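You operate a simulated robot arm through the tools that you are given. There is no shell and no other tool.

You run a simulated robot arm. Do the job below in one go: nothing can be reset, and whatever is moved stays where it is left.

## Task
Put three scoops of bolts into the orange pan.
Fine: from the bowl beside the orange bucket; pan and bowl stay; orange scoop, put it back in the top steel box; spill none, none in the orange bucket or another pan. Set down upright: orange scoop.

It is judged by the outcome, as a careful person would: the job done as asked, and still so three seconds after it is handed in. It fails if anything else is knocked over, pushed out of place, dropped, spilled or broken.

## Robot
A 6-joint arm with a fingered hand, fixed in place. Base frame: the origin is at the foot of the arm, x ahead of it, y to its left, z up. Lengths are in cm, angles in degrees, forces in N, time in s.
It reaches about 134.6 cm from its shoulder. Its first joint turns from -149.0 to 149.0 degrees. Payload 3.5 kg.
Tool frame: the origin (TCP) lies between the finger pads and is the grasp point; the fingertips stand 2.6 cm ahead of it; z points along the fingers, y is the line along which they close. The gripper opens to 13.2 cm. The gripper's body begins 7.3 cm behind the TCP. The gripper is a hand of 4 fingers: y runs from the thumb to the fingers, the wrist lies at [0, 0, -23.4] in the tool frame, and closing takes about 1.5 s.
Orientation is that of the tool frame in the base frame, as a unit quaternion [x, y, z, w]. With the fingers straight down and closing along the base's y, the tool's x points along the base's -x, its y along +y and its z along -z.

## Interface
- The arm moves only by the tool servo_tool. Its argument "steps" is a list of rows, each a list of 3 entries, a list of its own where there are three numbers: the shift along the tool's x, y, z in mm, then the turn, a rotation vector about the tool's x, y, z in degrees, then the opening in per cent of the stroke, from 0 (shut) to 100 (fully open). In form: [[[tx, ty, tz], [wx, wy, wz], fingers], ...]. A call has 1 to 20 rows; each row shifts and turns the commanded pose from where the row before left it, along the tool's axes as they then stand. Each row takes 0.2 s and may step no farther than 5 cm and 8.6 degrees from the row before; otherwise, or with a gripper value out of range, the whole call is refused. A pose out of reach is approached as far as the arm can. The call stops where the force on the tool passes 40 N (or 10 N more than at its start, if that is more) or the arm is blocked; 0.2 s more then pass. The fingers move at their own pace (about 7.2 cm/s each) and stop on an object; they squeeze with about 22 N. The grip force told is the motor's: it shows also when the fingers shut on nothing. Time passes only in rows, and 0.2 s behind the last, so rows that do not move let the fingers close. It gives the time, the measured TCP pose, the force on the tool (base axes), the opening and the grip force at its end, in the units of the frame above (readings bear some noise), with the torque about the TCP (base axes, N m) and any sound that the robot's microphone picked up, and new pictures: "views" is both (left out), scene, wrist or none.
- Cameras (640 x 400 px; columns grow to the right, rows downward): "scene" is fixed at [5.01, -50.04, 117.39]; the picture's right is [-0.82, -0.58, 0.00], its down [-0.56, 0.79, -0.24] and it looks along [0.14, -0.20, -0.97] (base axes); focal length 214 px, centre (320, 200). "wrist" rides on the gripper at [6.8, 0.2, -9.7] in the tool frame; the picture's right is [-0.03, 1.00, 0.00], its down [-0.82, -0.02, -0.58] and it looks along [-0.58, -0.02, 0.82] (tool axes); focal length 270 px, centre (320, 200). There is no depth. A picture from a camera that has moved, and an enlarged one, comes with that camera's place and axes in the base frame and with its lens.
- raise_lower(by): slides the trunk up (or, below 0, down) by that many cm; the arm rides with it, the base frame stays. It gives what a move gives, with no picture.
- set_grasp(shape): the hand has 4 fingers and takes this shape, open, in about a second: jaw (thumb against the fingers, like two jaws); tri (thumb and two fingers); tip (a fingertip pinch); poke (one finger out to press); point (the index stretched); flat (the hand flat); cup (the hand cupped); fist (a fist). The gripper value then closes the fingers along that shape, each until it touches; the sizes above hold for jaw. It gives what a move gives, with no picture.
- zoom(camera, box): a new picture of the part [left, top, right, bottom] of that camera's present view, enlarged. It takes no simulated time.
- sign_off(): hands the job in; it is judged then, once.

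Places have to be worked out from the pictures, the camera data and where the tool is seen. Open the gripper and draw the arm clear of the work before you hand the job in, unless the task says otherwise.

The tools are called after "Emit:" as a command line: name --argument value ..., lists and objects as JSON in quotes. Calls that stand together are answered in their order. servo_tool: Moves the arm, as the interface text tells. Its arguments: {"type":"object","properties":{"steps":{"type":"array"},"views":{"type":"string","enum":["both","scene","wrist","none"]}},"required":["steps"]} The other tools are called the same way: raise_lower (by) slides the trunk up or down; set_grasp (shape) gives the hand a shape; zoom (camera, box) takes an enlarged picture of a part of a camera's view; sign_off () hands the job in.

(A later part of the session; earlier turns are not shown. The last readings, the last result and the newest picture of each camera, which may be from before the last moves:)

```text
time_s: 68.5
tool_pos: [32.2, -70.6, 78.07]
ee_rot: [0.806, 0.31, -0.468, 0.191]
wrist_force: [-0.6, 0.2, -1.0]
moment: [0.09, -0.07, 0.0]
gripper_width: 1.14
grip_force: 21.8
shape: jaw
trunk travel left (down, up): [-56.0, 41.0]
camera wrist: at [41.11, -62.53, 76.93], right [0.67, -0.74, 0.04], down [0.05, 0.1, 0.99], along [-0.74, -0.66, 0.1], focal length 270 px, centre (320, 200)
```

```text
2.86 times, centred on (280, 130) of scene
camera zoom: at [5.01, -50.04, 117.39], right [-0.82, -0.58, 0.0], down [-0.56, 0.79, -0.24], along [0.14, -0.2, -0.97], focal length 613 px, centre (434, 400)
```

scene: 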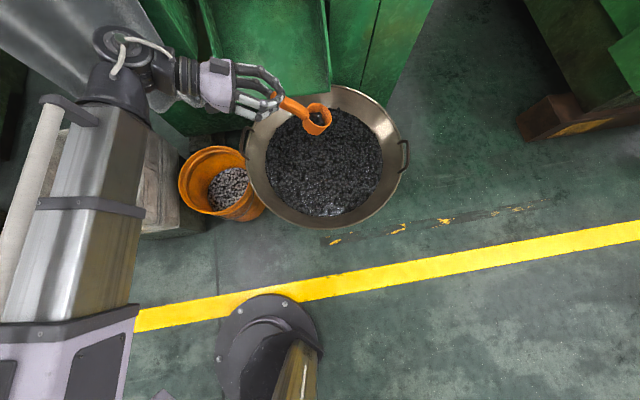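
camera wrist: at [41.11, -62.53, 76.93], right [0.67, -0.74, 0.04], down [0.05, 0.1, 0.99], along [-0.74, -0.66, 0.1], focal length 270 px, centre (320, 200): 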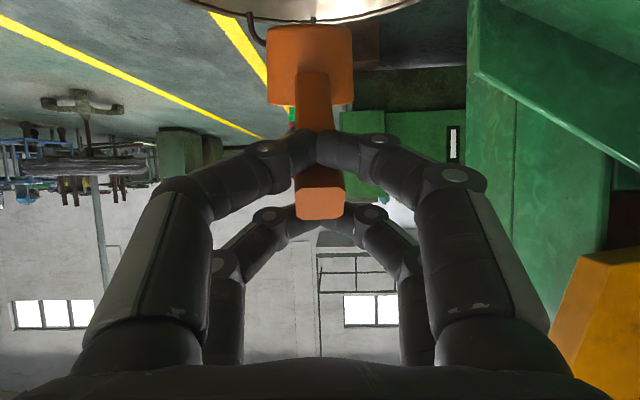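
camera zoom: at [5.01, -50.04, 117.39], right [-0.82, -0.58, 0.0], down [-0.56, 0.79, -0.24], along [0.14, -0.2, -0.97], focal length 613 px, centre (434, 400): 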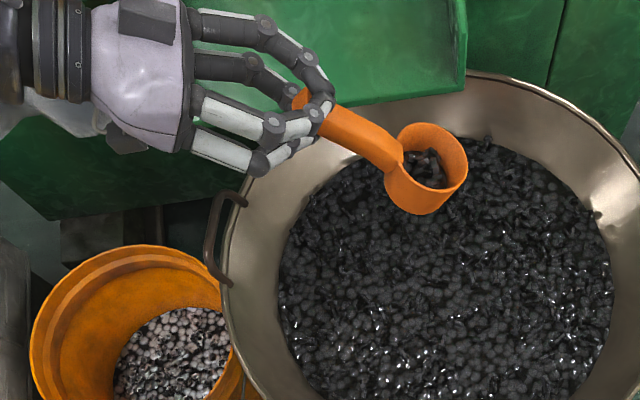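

This is useful: the handle is now caged between the lower and upper finger pairs, the scoop is nearly level and already holds bolts. This posture is also much better for pouring. I lean back 10° more to level it fully and check the fill.

Emit:
servo_tool --steps '[[[-13, 0, -7.2], [0, -5, 0], 0], [[-14, 0, -6.5], [0, -5, 0], 0], [[0, 0, 0], [0, 0, 0], 0]]'

Emit:
zoom --camera "scene" --box '[240, 80, 340, 160]'

Emit:
zoom --camera "wrist" --box '[200, 0, 440, 240]'

```text
time_s: 69.3
tool_pos: [32.13, -70.45, 81.74]
ee_rot: [0.762, 0.293, -0.535, 0.217]
wrist_force: [0.5, -0.1, -2.5]
moment: [0.09, -0.14, 0.01]
gripper_width: 1.14
grip_force: 21.4
shape: jaw
out of reach, approached as far as the arm can: row 1
trunk travel left (down, up): [-56.0, 41.0]
camera wrist: at [40.74, -62.8, 78.6], right [0.67, -0.74, 0.04], down [0.17, 0.21, 0.96], along [-0.72, -0.64, 0.27], focal length 270 px, centre (320, 200)
```

scene: 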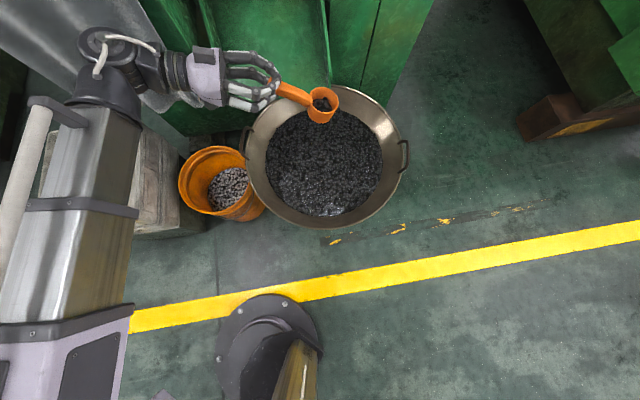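
wrist: 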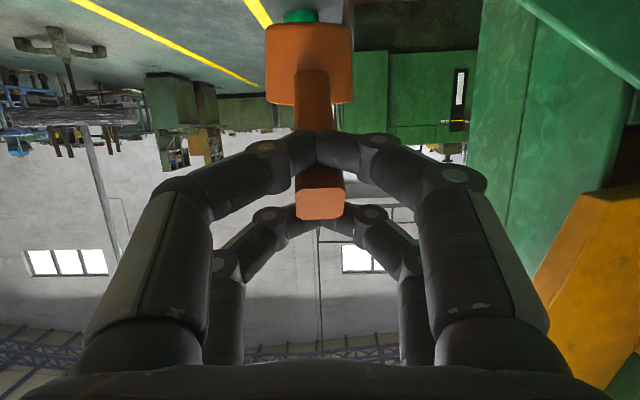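

```text
5.00 times, centred on (290, 120) of scene
camera zoom: at [5.01, -50.04, 117.39], right [-0.82, -0.58, 0.0], down [-0.56, 0.79, -0.24], along [0.14, -0.2, -0.97], focal length 1072 px, centre (470, 600)
```

zoom: 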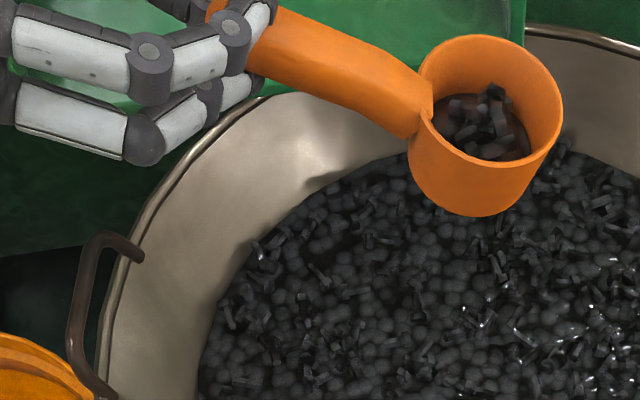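

```text
1.67 times, centred on (320, 120) of wrist
camera zoom: at [40.74, -62.8, 78.6], right [0.67, -0.74, 0.04], down [0.17, 0.21, 0.96], along [-0.72, -0.64, 0.27], focal length 450 px, centre (320, 333)
```

zoom: 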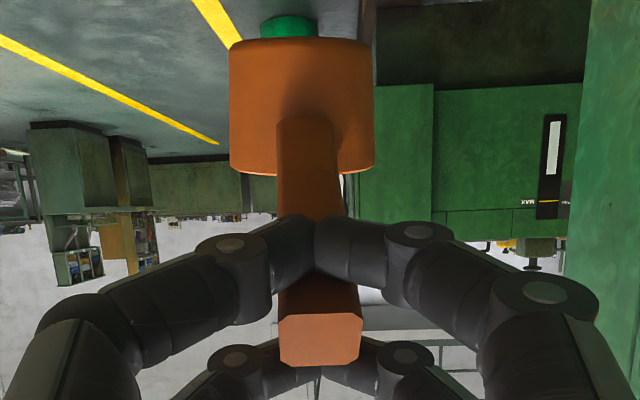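

The scoop is level with a small load of bolts, about a third. It deserves a fuller scoop, so I pitch forward 45° over the bowl to dig again with this stronger hold.

Emit:
servo_tool --steps '[[[29.4, 0, 10.7], [0, 8.4, 0], 0], [[25.4, 0, 13.7], [0, 8.4, 0], 0], [[20.7, 0, 15.5], [0, 8.4, 0], 0], [[15.7, 0, 15.8], [0, 8.4, 0], 0], [[10.9, 0, 14.7], [0, 8.4, 0], 0], [[2.9, 0, 5.5], [0, 3.4, 0], 0], [[0, 0, 0], [0, 0, 0], 0]]'

Emit:
zoom --camera "wrist" --box '[200, 0, 440, 240]'

Emit:
zoom --camera "scene" --box '[220, 60, 380, 200]'

```text
time_s: 70.9
tool_pos: [32.22, -70.79, 68.3]
ee_rot: [0.91, 0.353, -0.2, 0.087]
wrist_force: [-0.2, 0.0, -0.9]
moment: [0.03, -0.03, -0.01]
gripper_width: 1.13
grip_force: 22.4
shape: jaw
trunk travel left (down, up): [-56.0, 41.0]
camera wrist: at [39.92, -63.68, 74.31], right [0.66, -0.75, 0.03], down [-0.39, -0.31, 0.87], along [-0.64, -0.58, -0.5], focal length 270 px, centre (320, 200)
```

scene: 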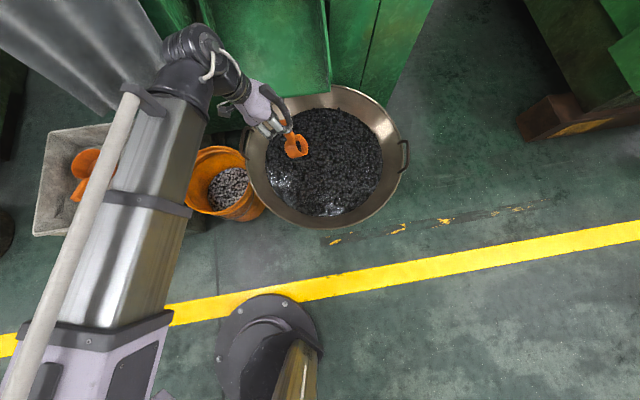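
wrist: 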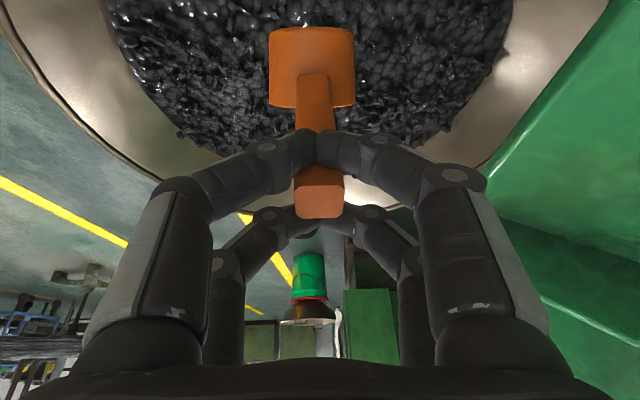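

```text
1.67 times, centred on (320, 120) of wrist
camera zoom: at [39.92, -63.68, 74.31], right [0.66, -0.75, 0.03], down [-0.39, -0.31, 0.87], along [-0.64, -0.58, -0.5], focal length 450 px, centre (320, 333)
```

zoom: 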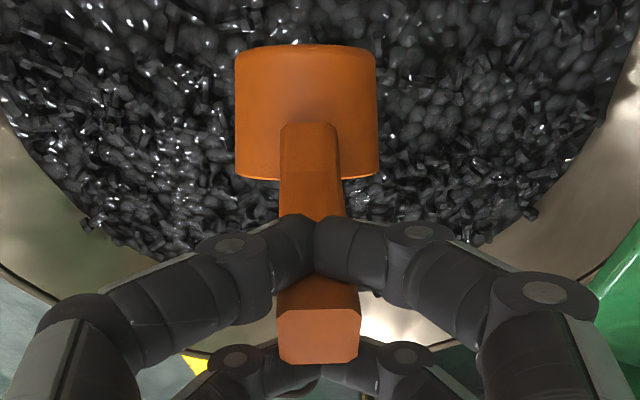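

```text
2.86 times, centred on (300, 130) of scene
camera zoom: at [5.01, -50.04, 117.39], right [-0.82, -0.58, 0.0], down [-0.56, 0.79, -0.24], along [0.14, -0.2, -0.97], focal length 613 px, centre (377, 400)
```

zoom: 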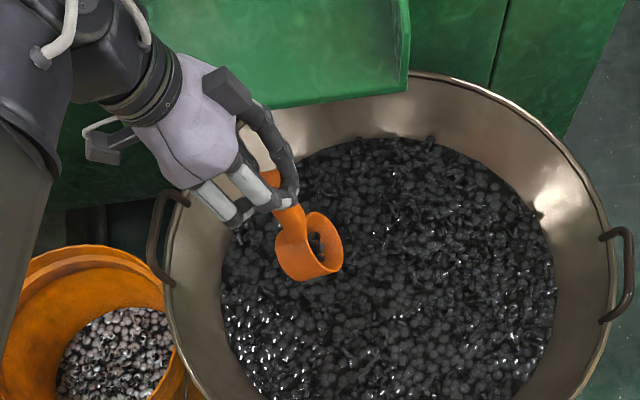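

The scoop stayed rigid in the hand. I lower it into the bolts: lip target about 2.5 cm under the surface.

Emit:
raise_lower --by -8.5

Emit:
raise_lower --by -3

Emit:
servo_tool --steps '[[[0, 0, 0], [0, 0, 0], 0]]'

Emit:
zoom --camera "wrist" --box '[200, 0, 440, 240]'

Emit:
zoom --camera "scene" --box '[220, 60, 380, 200]'

```text
time_s: 72.1
tool_pos: [32.35, -70.77, 59.89]
ee_rot: [0.91, 0.354, -0.199, 0.087]
wrist_force: [0.3, -0.5, -1.9]
moment: [0.0, -0.02, -0.02]
gripper_width: 1.13
grip_force: 22.2
shape: jaw
trunk travel left (down, up): [-47.5, 49.5]
```

```text
time_s: 72.9
tool_pos: [32.27, -70.64, 56.95]
ee_rot: [0.91, 0.353, -0.199, 0.087]
wrist_force: [-0.5, -0.3, -1.6]
moment: [0.0, -0.01, 0.01]
gripper_width: 1.14
grip_force: 22.6
shape: jaw
trunk travel left (down, up): [-44.5, 52.5]
```

```text
time_s: 73.3
tool_pos: [32.3, -70.74, 56.8]
ee_rot: [0.91, 0.353, -0.2, 0.087]
wrist_force: [0.5, 0.6, -1.9]
moment: [0.01, -0.02, 0.02]
gripper_width: 1.14
grip_force: 21.7
shape: jaw
trunk travel left (down, up): [-44.5, 52.5]
camera wrist: at [39.93, -63.68, 62.81], right [0.66, -0.75, 0.03], down [-0.39, -0.31, 0.87], along [-0.64, -0.59, -0.49], focal length 270 px, centre (320, 200)
```

scene: 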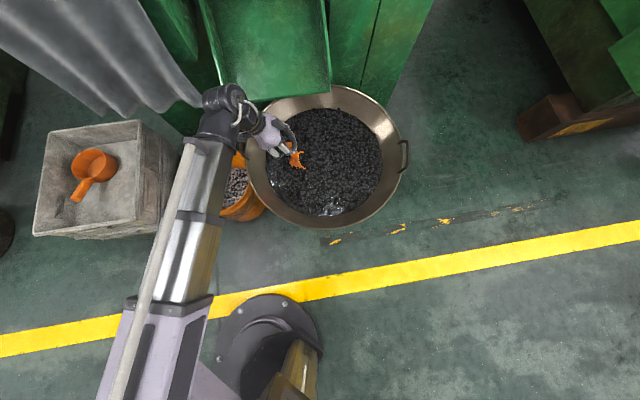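
wrist: 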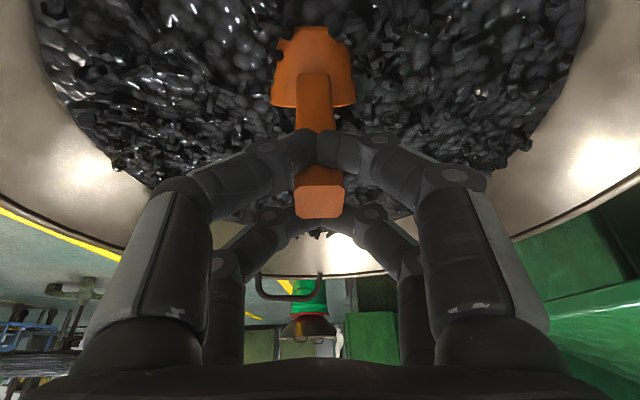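

```text
1.67 times, centred on (320, 120) of wrist
camera zoom: at [39.93, -63.68, 62.81], right [0.66, -0.75, 0.03], down [-0.39, -0.31, 0.87], along [-0.64, -0.59, -0.49], focal length 450 px, centre (320, 333)
```

zoom: 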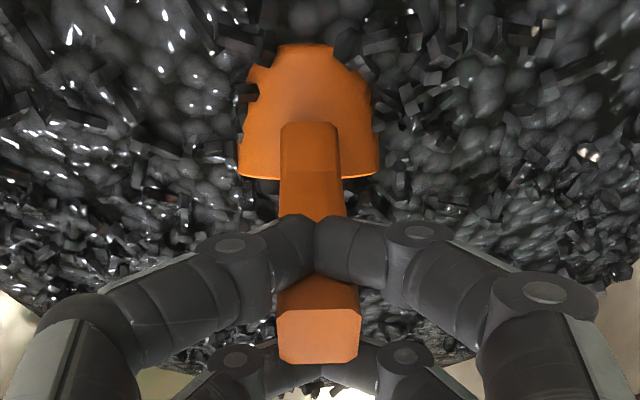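

```text
2.86 times, centred on (300, 130) of scene
camera zoom: at [5.01, -50.04, 117.39], right [-0.82, -0.58, 0.0], down [-0.56, 0.79, -0.24], along [0.14, -0.2, -0.97], focal length 613 px, centre (377, 400)
```

zoom: 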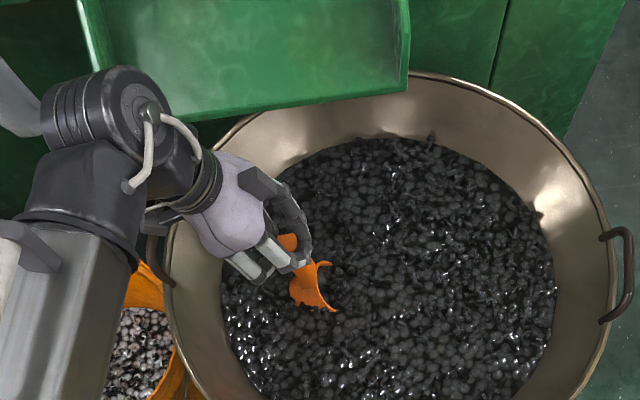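

The cup is about half embedded. I push 3 cm forward and then curl back to level, lowering the trunk between turns because this lean raises the cup by itself.

Emit:
servo_tool --steps '[[[-9, 0, 4.2], [0, 0, 0], 0], [[-9, 0, 4.2], [0, 0, 0], 0], [[-9, 0, 4.2], [0, 0, 0], 0], [[-6.9, 0, -15], [0, -8.4, 0], 0]]' --views "none"

Emit:
raise_lower --by -2

Emit:
servo_tool --steps '[[[-11.3, 0, -17.4], [0, -8.4, 0], 0]]' --views "wrist"

Emit:
raise_lower --by -3

Emit:
servo_tool --steps '[[[-16.2, 0, -18.4], [0, -8.4, 0], 0]]' --views "both"

```text
time_s: 74.3
tool_pos: [30.01, -72.75, 58.54]
ee_rot: [0.893, 0.346, -0.266, 0.112]
wrist_force: [-0.1, 0.7, -1.2]
moment: [0.03, -0.05, 0.04]
gripper_width: 1.1
grip_force: 21.8
shape: jaw
trunk travel left (down, up): [-44.5, 52.5]
```

```text
time_s: 75.0
tool_pos: [30.04, -72.76, 56.64]
ee_rot: [0.892, 0.347, -0.266, 0.114]
wrist_force: [-0.6, -0.6, -2.9]
moment: [0.02, -0.06, -0.04]
gripper_width: 1.14
grip_force: 22.1
shape: jaw
trunk travel left (down, up): [-42.5, 54.5]
```

```text
time_s: 75.3
tool_pos: [30.09, -72.74, 58.64]
ee_rot: [0.871, 0.336, -0.331, 0.138]
wrist_force: [1.2, 0.1, -1.9]
moment: [0.04, -0.09, -0.02]
gripper_width: 1.14
grip_force: 22.1
shape: jaw
trunk travel left (down, up): [-42.5, 54.5]
camera wrist: at [38.71, -64.84, 61.36], right [0.66, -0.75, 0.04], down [-0.19, -0.12, 0.97], along [-0.72, -0.65, -0.22], focal length 270 px, centre (320, 200)
```

wrist: 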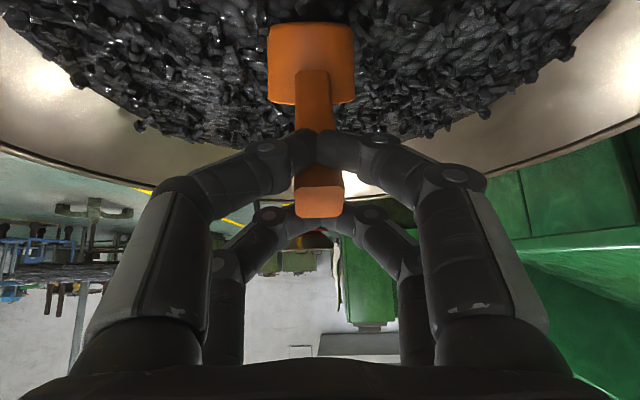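

```text
time_s: 76.1
tool_pos: [30.1, -72.69, 55.7]
ee_rot: [0.871, 0.337, -0.33, 0.139]
wrist_force: [-0.6, 0.2, -1.7]
moment: [0.07, -0.05, 0.0]
gripper_width: 1.14
grip_force: 22.4
shape: jaw
trunk travel left (down, up): [-39.5, 57.5]
```

```text
time_s: 76.5
tool_pos: [30.14, -72.57, 58.08]
ee_rot: [0.844, 0.327, -0.393, 0.163]
wrist_force: [0.8, 0.0, -2.0]
moment: [0.03, -0.06, -0.01]
gripper_width: 1.12
grip_force: 21.4
shape: jaw
trunk travel left (down, up): [-39.5, 57.5]
camera wrist: at [38.91, -64.55, 59.1], right [0.67, -0.75, 0.04], down [-0.08, -0.02, 1.0], along [-0.74, -0.67, -0.08], focal length 270 px, centre (320, 200)
```

scene: 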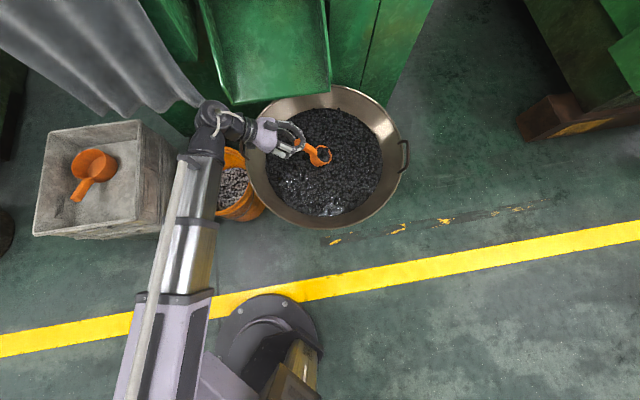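
wrist: 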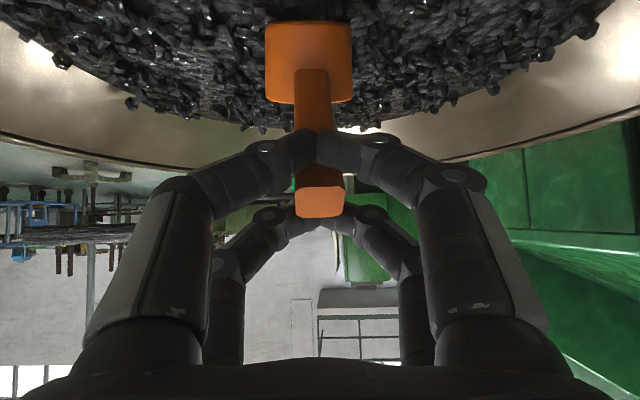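

Let me look inside the cup from the scene camera.

Emit:
zoom --camera "scene" --box '[260, 100, 380, 200]'

Emit:
zoom --camera "wrist" --box '[200, 0, 440, 240]'

```text
4.00 times, centred on (320, 150) of scene
camera zoom: at [5.01, -50.04, 117.39], right [-0.82, -0.58, 0.0], down [-0.56, 0.79, -0.24], along [0.14, -0.2, -0.97], focal length 858 px, centre (320, 400)
```

zoom: 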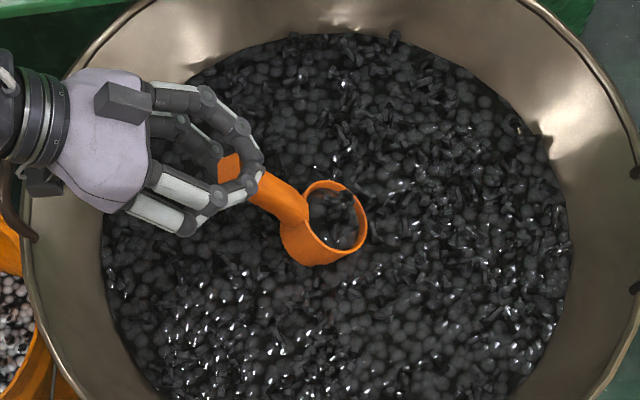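

```text
1.67 times, centred on (320, 120) of wrist
camera zoom: at [38.91, -64.55, 59.1], right [0.67, -0.75, 0.04], down [-0.08, -0.02, 1.0], along [-0.74, -0.67, -0.08], focal length 450 px, centre (320, 333)
```

zoom: 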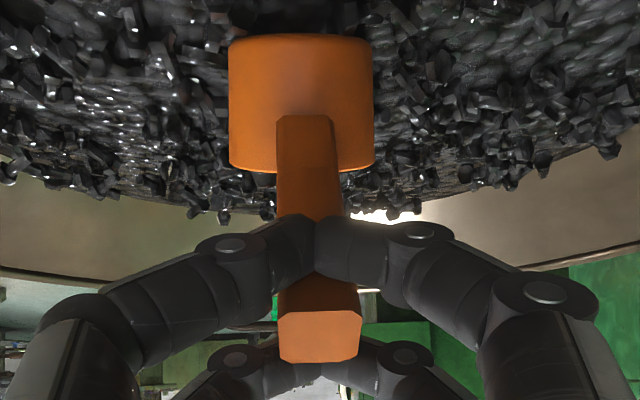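

The cup now seems well filled. I finish levelling, raise clear, and check the fill.

Emit:
servo_tool --steps '[[[-21.2, 0, -17.9], [0, -8.4, 0], 0], [[-25.8, 0, -16], [0, -8.4, 0], 0], [[-11.8, 0, -5.1], [0, -3.4, 0], 0], [[0, 0, 0], [0, 0, 0], 0]]' --views "none"

Emit:
raise_lower --by 3

Emit:
servo_tool --steps '[[[0, 0, 0], [0, 0, 0], 0]]'

Emit:
zoom --camera "scene" --box '[260, 90, 380, 190]'

Emit:
zoom --camera "wrist" --box '[200, 0, 440, 240]'

```text
time_s: 77.5
tool_pos: [30.27, -72.44, 65.09]
ee_rot: [0.763, 0.292, -0.535, 0.216]
wrist_force: [0.1, -0.6, -1.4]
moment: [0.13, -0.11, -0.01]
gripper_width: 1.14
grip_force: 22.2
shape: jaw
trunk travel left (down, up): [-39.5, 57.5]
```

```text
time_s: 78.2
tool_pos: [30.29, -72.34, 68.18]
ee_rot: [0.763, 0.293, -0.534, 0.217]
wrist_force: [1.0, -0.2, -1.9]
moment: [0.11, -0.14, 0.0]
gripper_width: 1.12
grip_force: 22.0
shape: jaw
trunk travel left (down, up): [-42.5, 54.5]
```

```text
time_s: 78.7
tool_pos: [30.19, -72.4, 68.1]
ee_rot: [0.763, 0.292, -0.534, 0.216]
wrist_force: [-0.5, -0.3, -1.7]
moment: [0.09, -0.14, -0.02]
gripper_width: 1.12
grip_force: 22.3
shape: jaw
trunk travel left (down, up): [-42.5, 54.5]
camera wrist: at [38.77, -64.66, 65.06], right [0.67, -0.74, 0.04], down [0.17, 0.21, 0.96], along [-0.72, -0.64, 0.27], focal length 270 px, centre (320, 200)
```

scene: 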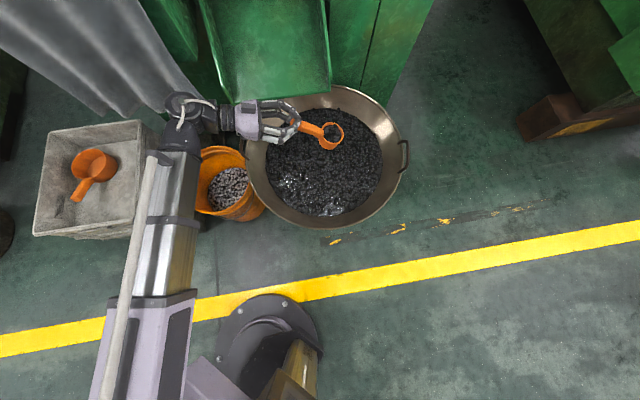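
wrist: 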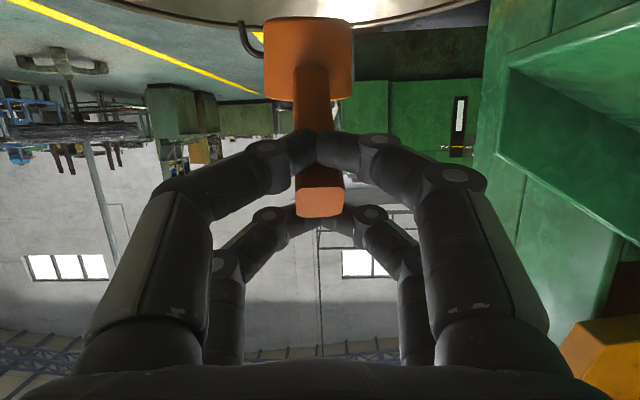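

```text
4.00 times, centred on (320, 140) of scene
camera zoom: at [5.01, -50.04, 117.39], right [-0.82, -0.58, 0.0], down [-0.56, 0.79, -0.24], along [0.14, -0.2, -0.97], focal length 858 px, centre (320, 440)
```

zoom: 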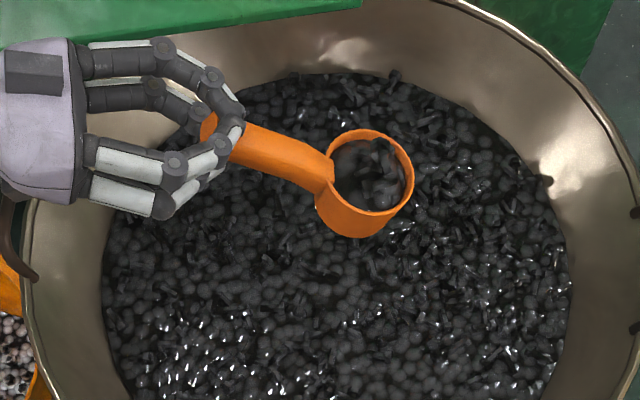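

```text
1.67 times, centred on (320, 120) of wrist
camera zoom: at [38.77, -64.66, 65.06], right [0.67, -0.74, 0.04], down [0.17, 0.21, 0.96], along [-0.72, -0.64, 0.27], focal length 450 px, centre (320, 333)
```

zoom: 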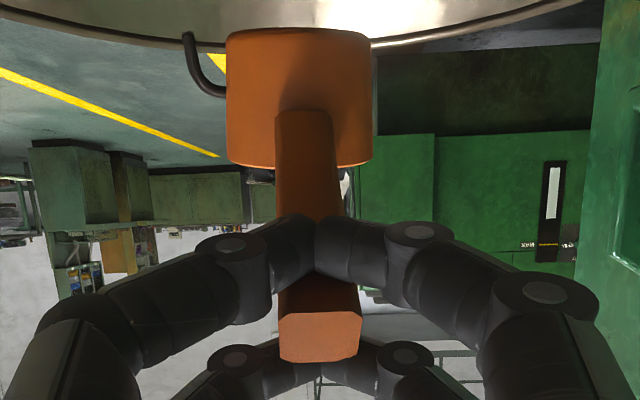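

The cup holds a good full scoop that looks below the rim. A closer look before travelling.

Emit:
zoom --camera "scene" --box '[305, 108, 355, 158]'

```text
8.00 times, centred on (330, 133) of scene
camera zoom: at [5.01, -50.04, 117.39], right [-0.82, -0.58, 0.0], down [-0.56, 0.79, -0.24], along [0.14, -0.2, -0.97], focal length 1716 px, centre (240, 736)
```

zoom: 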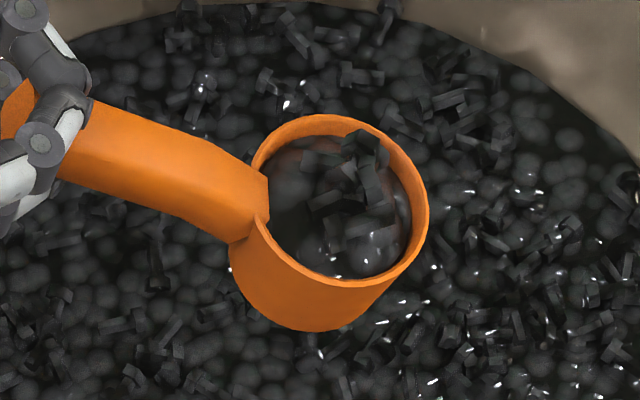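

The cup is about 85% full with nothing sticking out over the rim. I raise it, then carry it smoothly toward the robot side of the bucket and box, keeping the cup level.

Emit:
raise_lower --by 8

Emit:
servo_tool --steps '[[[2.4, -1.7, -6.7], [0, 0, 0], 0], [[4.8, -3.3, -13.4], [0, 0, 0], 0], [[7.1, -5, -20.2], [0, 0, 0], 0], [[8.7, -6.1, -24.6], [0, 0, 0], 0], [[8.7, -6.1, -24.6], [0, 0, 0], 0], [[8.7, -6.1, -24.6], [0, 0, 0], 0], [[8.7, -6.1, -24.6], [0, 0, 0], 0], [[8.7, -6.1, -24.6], [0, 0, 0], 0], [[8.7, -6.1, -24.6], [0, 0, 0], 0], [[8.7, -6.1, -24.6], [0, 0, 0], 0], [[8.7, -6.1, -24.6], [0, 0, 0], 0], [[8.7, -6.1, -24.6], [0, 0, 0], 0], [[8.7, -6.1, -24.6], [0, 0, 0], 0], [[8.7, -6.1, -24.6], [0, 0, 0], 0], [[8.7, -6.1, -24.6], [0, 0, 0], 0], [[8.7, -6.1, -24.6], [0, 0, 0], 0], [[7.1, -5, -20.2], [0, 0, 0], 0], [[4.8, -3.3, -13.4], [0, 0, 0], 0], [[3.2, -2.2, -9], [0, 0, 0], 0]]'

Emit:
zoom --camera "scene" --box '[100, 80, 340, 240]'

```text
time_s: 79.8
tool_pos: [30.22, -72.38, 76.17]
ee_rot: [0.763, 0.293, -0.534, 0.217]
wrist_force: [-0.1, -0.4, -1.5]
moment: [0.07, -0.13, 0.0]
gripper_width: 1.14
grip_force: 21.9
shape: jaw
trunk travel left (down, up): [-50.5, 46.5]
```

```text
time_s: 83.8
tool_pos: [53.85, -38.02, 76.08]
ee_rot: [0.763, 0.296, -0.531, 0.221]
wrist_force: [-0.5, 0.4, -1.7]
moment: [0.11, -0.11, -0.02]
gripper_width: 1.14
grip_force: 21.8
shape: jaw
out of reach, approached as far as the arm can: row 18, 19
trunk travel left (down, up): [-50.5, 46.5]
camera wrist: at [62.38, -30.18, 73.03], right [0.68, -0.73, 0.05], down [0.17, 0.21, 0.96], along [-0.72, -0.65, 0.27], focal length 270 px, centre (320, 200)
```

scene: 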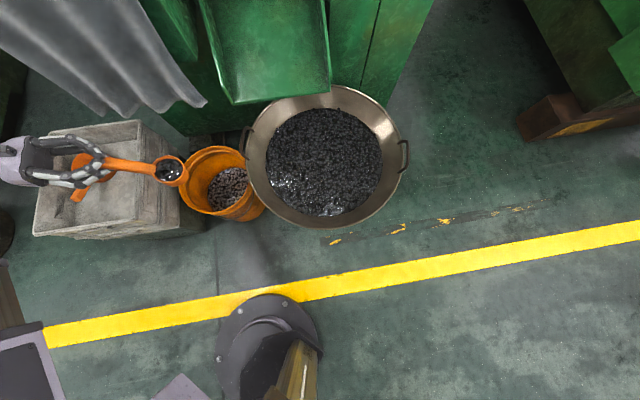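
wrist: 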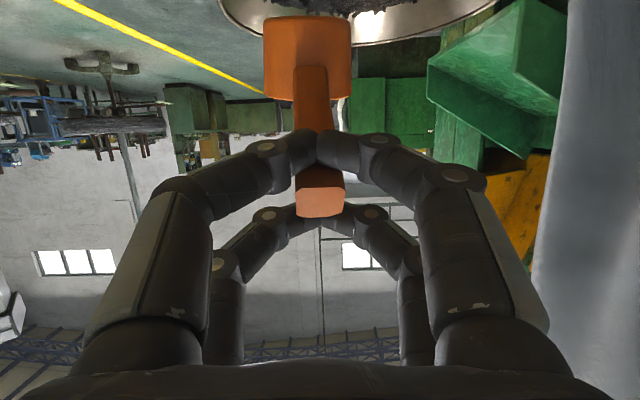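

```text
2.50 times, centred on (220, 160) of scene
camera zoom: at [5.01, -50.04, 117.39], right [-0.82, -0.58, 0.0], down [-0.56, 0.79, -0.24], along [0.14, -0.2, -0.97], focal length 536 px, centre (570, 300)
```

zoom: 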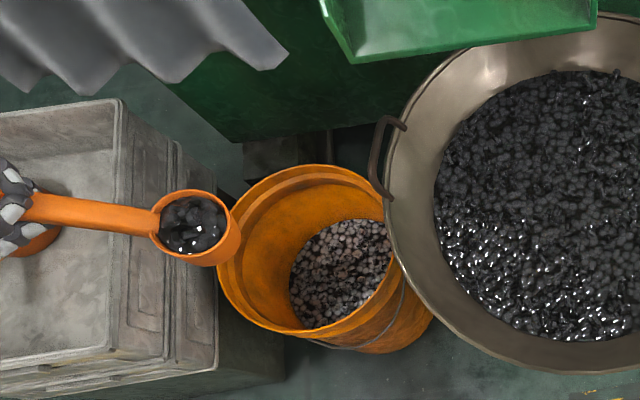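

Nothing spilled on the way. I yaw the level scoop about the vertical toward pointing away from the robot, in two halves.

Emit:
servo_tool --steps '[[[0, 0, 0], [-2.8, 0.07, -1.02], 0], [[0, 0, 0], [-5.65, 0.14, -2.04], 0], [[0, 0, 0], [-5.65, 0.14, -2.04], 0], [[0, 0, 0], [-5.65, 0.14, -2.04], 0], [[0, 0, 0], [-5.65, 0.14, -2.04], 0], [[0, 0, 0], [-5.65, 0.14, -2.04], 0], [[0, 0, 0], [-5.65, 0.14, -2.04], 0], [[0, 0, 0], [-5.65, 0.14, -2.04], 0], [[0, 0, 0], [-5.65, 0.14, -2.04], 0], [[0, 0, 0], [-5.65, 0.14, -2.04], 0], [[0, 0, 0], [-5.65, 0.14, -2.04], 0], [[0, 0, 0], [-5.65, 0.14, -2.04], 0], [[0, 0, 0], [-2.8, 0.07, -1.02], 0]]'

Emit:
zoom --camera "scene" --box '[40, 80, 280, 240]'

```text
time_s: 86.6
tool_pos: [58.67, -39.86, 76.09]
ee_rot: [0.446, 0.688, -0.303, 0.486]
wrist_force: [0.5, -0.3, -2.3]
moment: [0.19, 0.09, -0.02]
gripper_width: 1.16
grip_force: 22.3
shape: jaw
out of reach, approached as far as the arm can: row 10, 11, 12, 13
trunk travel left (down, up): [-50.5, 46.5]
camera wrist: at [54.29, -29.25, 72.97], right [0.91, 0.41, 0.04], down [-0.14, 0.22, 0.96], along [0.39, -0.88, 0.26], focal length 270 px, centre (320, 200)
```

scene: 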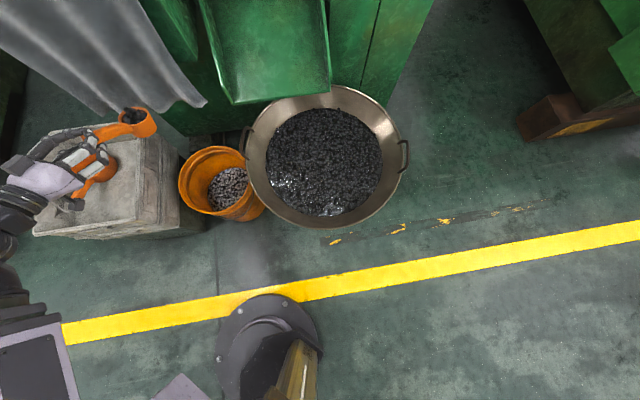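
wrist: 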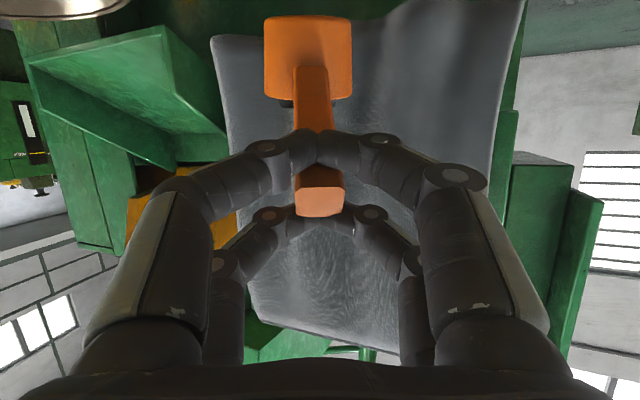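

```text
2.50 times, centred on (160, 160) of scene
camera zoom: at [5.01, -50.04, 117.39], right [-0.82, -0.58, 0.0], down [-0.56, 0.79, -0.24], along [0.14, -0.2, -0.97], focal length 536 px, centre (720, 300)
```

zoom: 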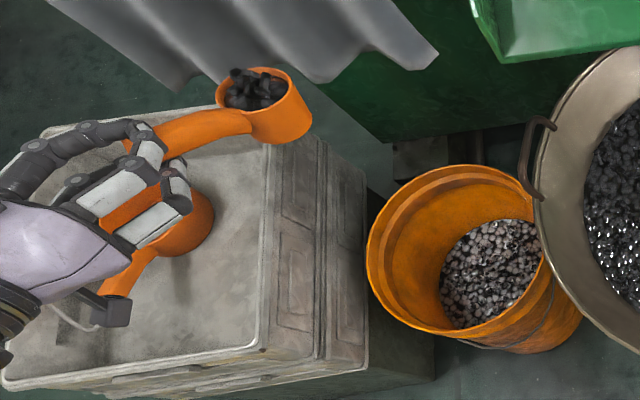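

The yaw ran into the arm's inner reach limit and the TCP drifted to (58.7,-39.9). The cup is level but about 6 cm from the corrugated sheet. I re-base with a tiny lift and slide away from the sheet, over the box, before turning further.

Emit:
raise_lower --by 0.4

Emit:
servo_tool --steps '[[[0.6, 10, -1.6], [0, 0, 0], 0], [[1.2, 19.7, -3.3], [0, 0, 0], 0], [[1.2, 19.7, -3.3], [0, 0, 0], 0], [[1.2, 19.7, -3.3], [0, 0, 0], 0], [[1.2, 19.7, -3.3], [0, 0, 0], 0], [[0.6, 10, -1.6], [0, 0, 0], 0]]'

```text
time_s: 87.2
tool_pos: [58.67, -39.95, 76.42]
ee_rot: [0.447, 0.687, -0.303, 0.485]
wrist_force: [-0.4, 0.6, -2.5]
moment: [0.14, 0.06, 0.0]
gripper_width: 1.13
grip_force: 21.9
shape: jaw
trunk travel left (down, up): [-50.9, 46.1]
```

```text
time_s: 88.5
tool_pos: [67.12, -34.36, 76.48]
ee_rot: [0.446, 0.687, -0.304, 0.486]
wrist_force: [0.1, -0.6, -2.0]
moment: [0.14, 0.04, 0.01]
gripper_width: 1.13
grip_force: 22.0
shape: jaw
trunk travel left (down, up): [-50.9, 46.1]
camera wrist: at [62.61, -23.67, 73.39], right [0.91, 0.41, 0.04], down [-0.14, 0.22, 0.96], along [0.38, -0.89, 0.26], focal length 270 px, centre (320, 200)
```

scene: 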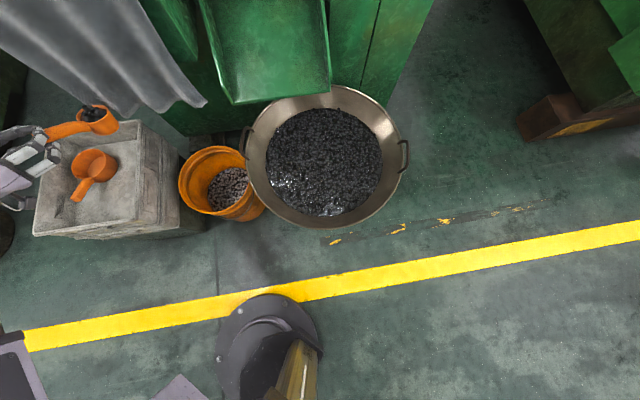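
wrist: 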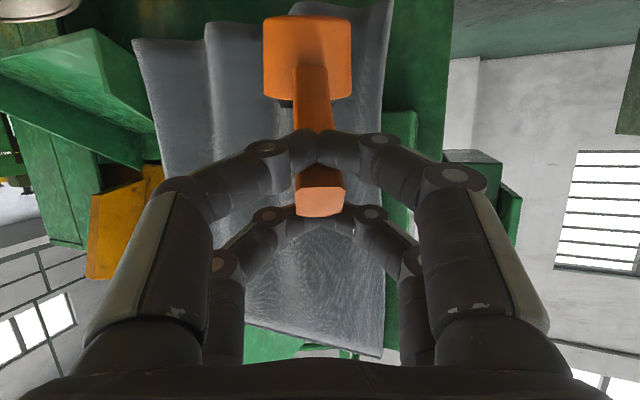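

The cup is clear, but I want more distance from the sheet before turning. I back off 12 cm toward +y.

Emit:
servo_tool --steps '[[[2.7, 6, -7.5], [0, 0, 0], 0], [[5.4, 12.1, -14.9], [0, 0, 0], 0], [[5.4, 12.1, -14.9], [0, 0, 0], 0], [[5.4, 12.1, -14.9], [0, 0, 0], 0], [[5.4, 12.1, -14.9], [0, 0, 0], 0], [[5.4, 12.1, -14.9], [0, 0, 0], 0], [[2.7, 6, -7.5], [0, 0, 0], 0]]' --views "none"

Emit:
servo_tool --steps '[[[0, 0, 0], [-2.8, 0.07, -1.02], 0], [[0, 0, 0], [-5.65, 0.14, -2.04], 0], [[0, 0, 0], [-5.65, 0.14, -2.04], 0], [[0, 0, 0], [-5.65, 0.14, -2.04], 0], [[0, 0, 0], [-5.65, 0.14, -2.04], 0], [[0, 0, 0], [-5.65, 0.14, -2.04], 0], [[0, 0, 0], [-5.65, 0.14, -2.04], 0], [[0, 0, 0], [-5.65, 0.14, -2.04], 0], [[0, 0, 0], [-5.65, 0.14, -2.04], 0], [[0, 0, 0], [-5.65, 0.14, -2.04], 0], [[0, 0, 0], [-5.65, 0.14, -2.04], 0], [[0, 0, 0], [-2.8, 0.07, -1.02], 0]]'

Emit:
zoom --camera "scene" --box '[0, 80, 200, 240]'

```text
time_s: 90.2
tool_pos: [69.63, -22.55, 76.41]
ee_rot: [0.446, 0.687, -0.304, 0.487]
wrist_force: [-0.5, 0.5, -1.7]
moment: [0.14, 0.09, 0.02]
gripper_width: 1.12
grip_force: 21.9
shape: jaw
trunk travel left (down, up): [-50.9, 46.1]
```

```text
time_s: 92.8
tool_pos: [71.67, -22.93, 76.23]
ee_rot: [0.002, 0.821, 0.014, 0.571]
wrist_force: [-0.3, -0.4, -2.0]
moment: [-0.01, 0.16, 0.03]
gripper_width: 1.15
grip_force: 22.0
shape: jaw
out of reach, approached as far as the arm can: row 2, 5, 6, 7
trunk travel left (down, up): [-50.9, 46.1]
camera wrist: at [60.26, -22.73, 73.33], right [0.0, 1.0, 0.05], down [-0.26, -0.05, 0.97], along [0.97, -0.01, 0.26], focal length 270 px, centre (320, 200)
```

scene: 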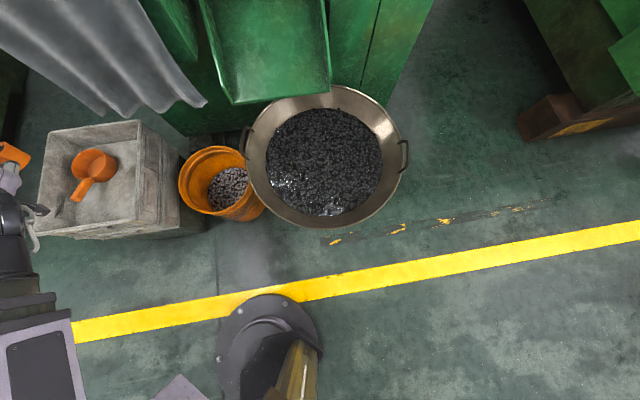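
wrist: 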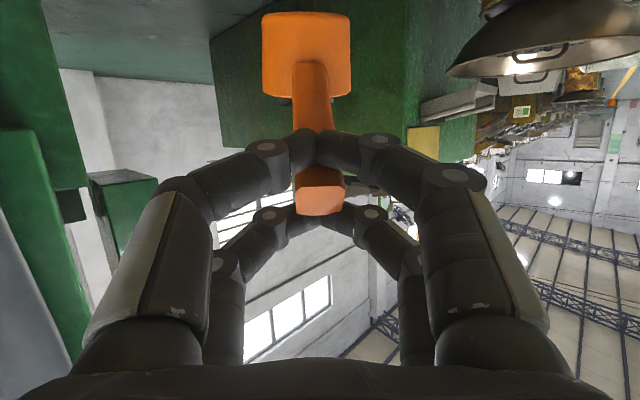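

```text
2.50 times, centred on (100, 160) of scene
camera zoom: at [5.01, -50.04, 117.39], right [-0.82, -0.58, 0.0], down [-0.56, 0.79, -0.24], along [0.14, -0.2, -0.97], focal length 536 px, centre (870, 300)
```

zoom: 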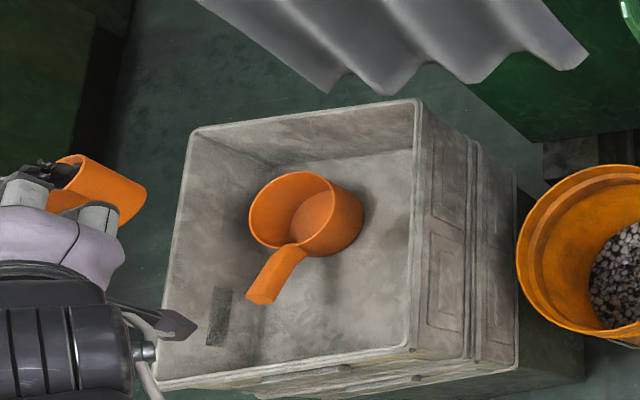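

The scoop now points away from the robot, still full. I slide it so that its lip is over the orange pan, correct a 3° roll, and pitch just 22° to get a look down at the pan.

Emit:
servo_tool --steps '[[[-4.1, -9.8, 11.3], [0.5, 0, -1.4], 0], [[-4.1, -9.8, 11.3], [0.5, 0, -1.4], 0], [[-4.1, -9.8, 11.3], [0, 0, 0], 0], [[-4.1, -9.8, 11.3], [0, 0, 0], 0], [[0, 0, 0], [0, 0, 0], 0]]' --views "none"

Emit:
servo_tool --steps '[[[24.9, 0, 18.7], [0, 8, 0], 0], [[18.8, 0, 23.6], [0, 8, 0], 0], [[9.2, 0, 19.7], [0, 6, 0], 0], [[0, 0, 0], [0, 0, 0], 0]]'

Emit:
zoom --camera "scene" --box '[0, 100, 160, 240]'

Emit:
zoom --camera "wrist" --box '[160, 0, 480, 240]'

```text
time_s: 94.0
tool_pos: [76.47, -27.02, 76.26]
ee_rot: [-0.012, 0.821, -0.008, 0.571]
wrist_force: [0.0, 0.0, -1.6]
moment: [0.01, 0.17, 0.02]
gripper_width: 1.13
grip_force: 22.1
shape: jaw
trunk travel left (down, up): [-50.9, 46.1]
```

```text
time_s: 95.0
tool_pos: [79.6, -26.99, 68.63]
ee_rot: [-0.011, 0.915, -0.009, 0.403]
wrist_force: [0.0, 0.9, -1.7]
moment: [0.01, 0.06, -0.02]
gripper_width: 1.12
grip_force: 22.1
shape: jaw
trunk travel left (down, up): [-50.9, 46.1]
camera wrist: at [67.83, -26.79, 70.21], right [0.01, 1.0, -0.01], down [0.12, 0.01, 0.99], along [0.99, -0.01, -0.12], focal length 270 px, centre (320, 200)
```

scene: 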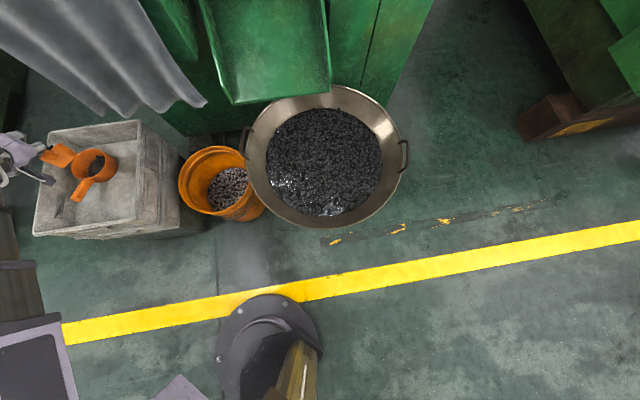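
wrist: 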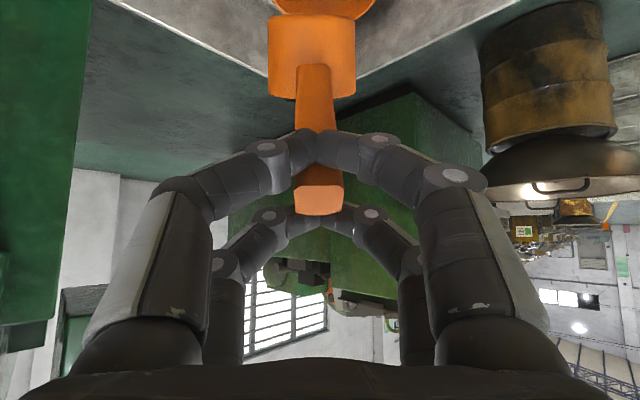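

```text
2.86 times, centred on (80, 170) of scene
camera zoom: at [5.01, -50.04, 117.39], right [-0.82, -0.58, 0.0], down [-0.56, 0.79, -0.24], along [0.14, -0.2, -0.97], focal length 613 px, centre (1006, 286)
```

zoom: 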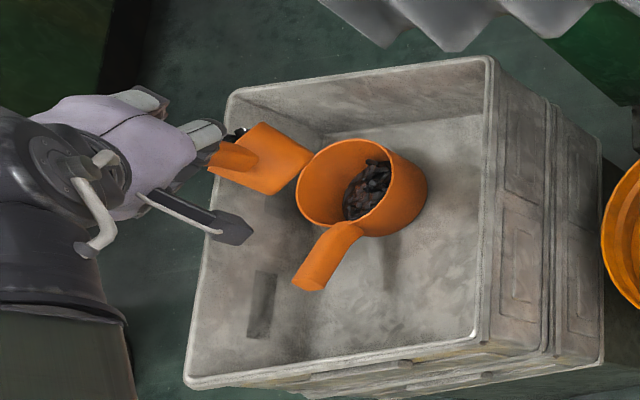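

```text
1.67 times, centred on (320, 120) of wrist
camera zoom: at [67.83, -26.79, 70.21], right [0.01, 1.0, -0.01], down [0.12, 0.01, 0.99], along [0.99, -0.01, -0.12], focal length 450 px, centre (320, 333)
```

zoom: 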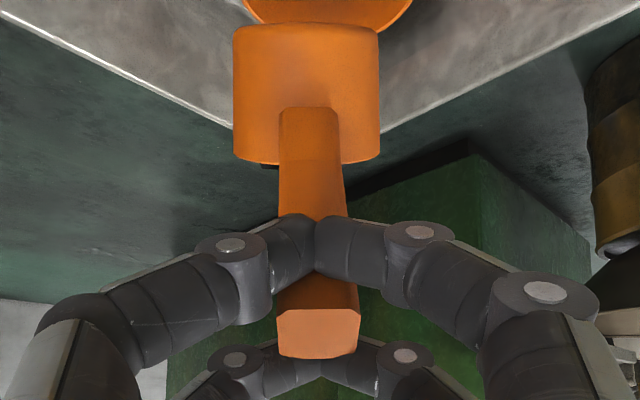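

Bolts are already dropping into the pan. I check that they all land inside.

Emit:
zoom --camera "scene" --box '[45, 125, 115, 185]'

Emit:
zoom --camera "scene" --box '[30, 115, 190, 240]'

```text
6.67 times, centred on (80, 155) of scene
camera zoom: at [5.01, -50.04, 117.39], right [-0.82, -0.58, 0.0], down [-0.56, 0.79, -0.24], along [0.14, -0.2, -0.97], focal length 1430 px, centre (1920, 500)
```

zoom: 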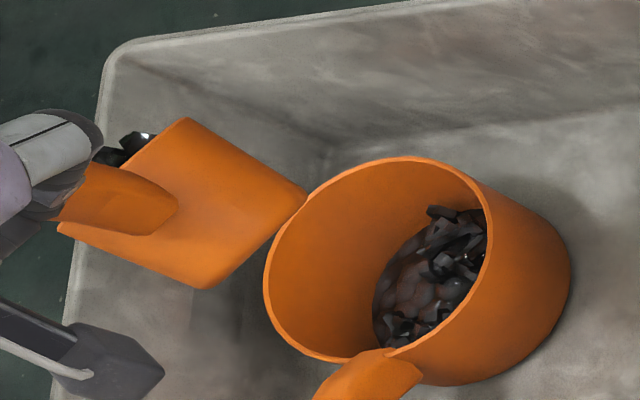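

```text
3.20 times, centred on (110, 178) of scene
camera zoom: at [5.01, -50.04, 117.39], right [-0.82, -0.58, 0.0], down [-0.56, 0.79, -0.24], along [0.14, -0.2, -0.97], focal length 686 px, centre (992, 272)
```

zoom: 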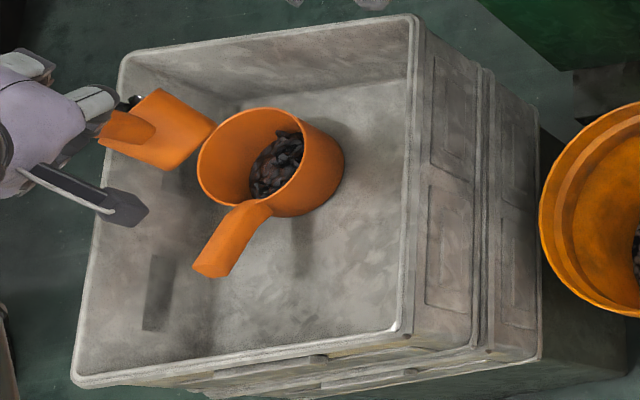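

All the bolts that fell are inside the pan, and the rest are still in the cup. I continue pitching, keeping the lip over the pan and shifting 1 cm in +y to centre it.

Emit:
servo_tool --steps '[[[5.7, 3.3, 27.6], [0, 8, 0], 0], [[-0.7, 3.3, 25.6], [0, 8, 0], 0], [[-8.4, 3.3, 23.3], [0, 8, 0], 0], [[0, 0, 0], [0, 0, 0], 0]]'

Emit:
zoom --camera "scene" --box '[45, 125, 115, 185]'

Emit:
zoom --camera "wrist" --box '[160, 0, 480, 240]'

```text
time_s: 96.0
tool_pos: [84.85, -26.21, 63.01]
ee_rot: [-0.008, 0.979, -0.012, 0.204]
wrist_force: [0.6, 0.1, -1.1]
moment: [0.01, 0.01, 0.02]
gripper_width: 1.12
grip_force: 22.3
shape: jaw
trunk travel left (down, up): [-50.9, 46.1]
camera wrist: at [74.7, -25.83, 69.21], right [0.01, 1.0, -0.02], down [0.52, 0.01, 0.86], along [0.86, -0.02, -0.52], focal length 270 px, centre (320, 200)
```

scene: 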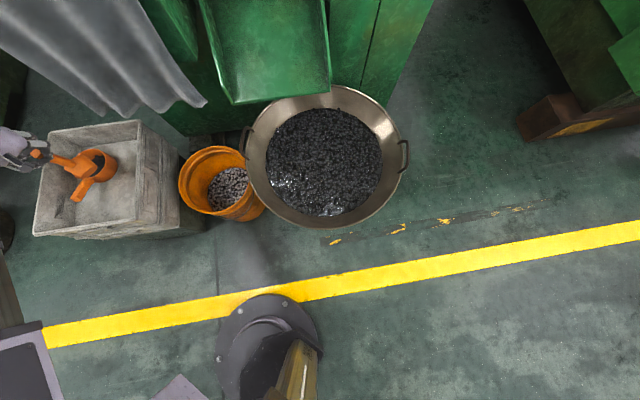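
wrist: 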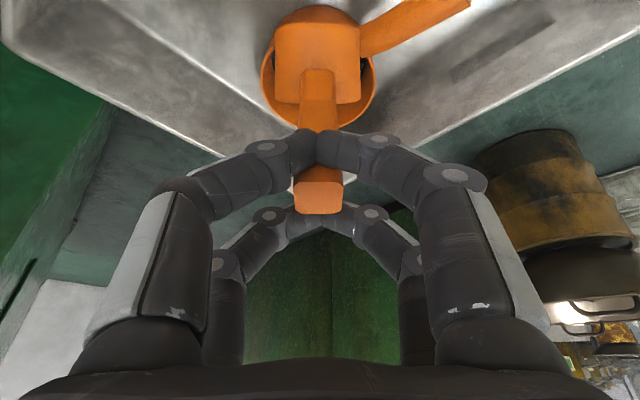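

```text
6.67 times, centred on (80, 155) of scene
camera zoom: at [5.01, -50.04, 117.39], right [-0.82, -0.58, 0.0], down [-0.56, 0.79, -0.24], along [0.14, -0.2, -0.97], focal length 1430 px, centre (1920, 500)
```

zoom: 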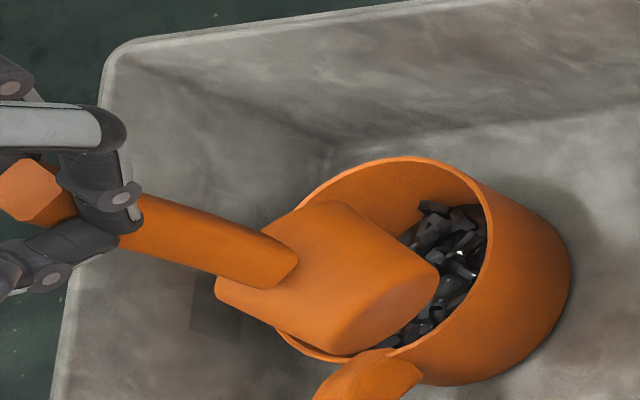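

```text
1.67 times, centred on (320, 120) of wrist
camera zoom: at [74.7, -25.83, 69.21], right [0.01, 1.0, -0.02], down [0.52, 0.01, 0.86], along [0.86, -0.02, -0.52], focal length 450 px, centre (320, 333)
```

zoom: 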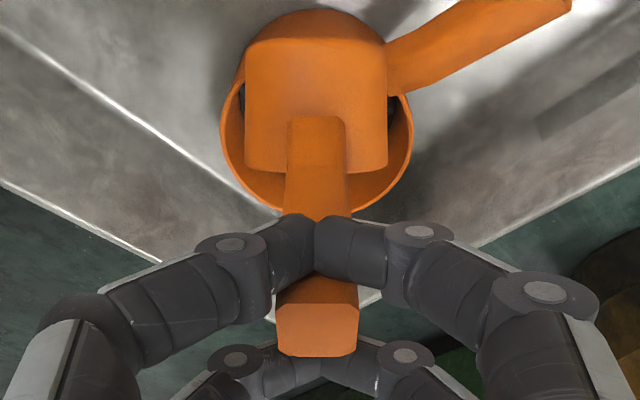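

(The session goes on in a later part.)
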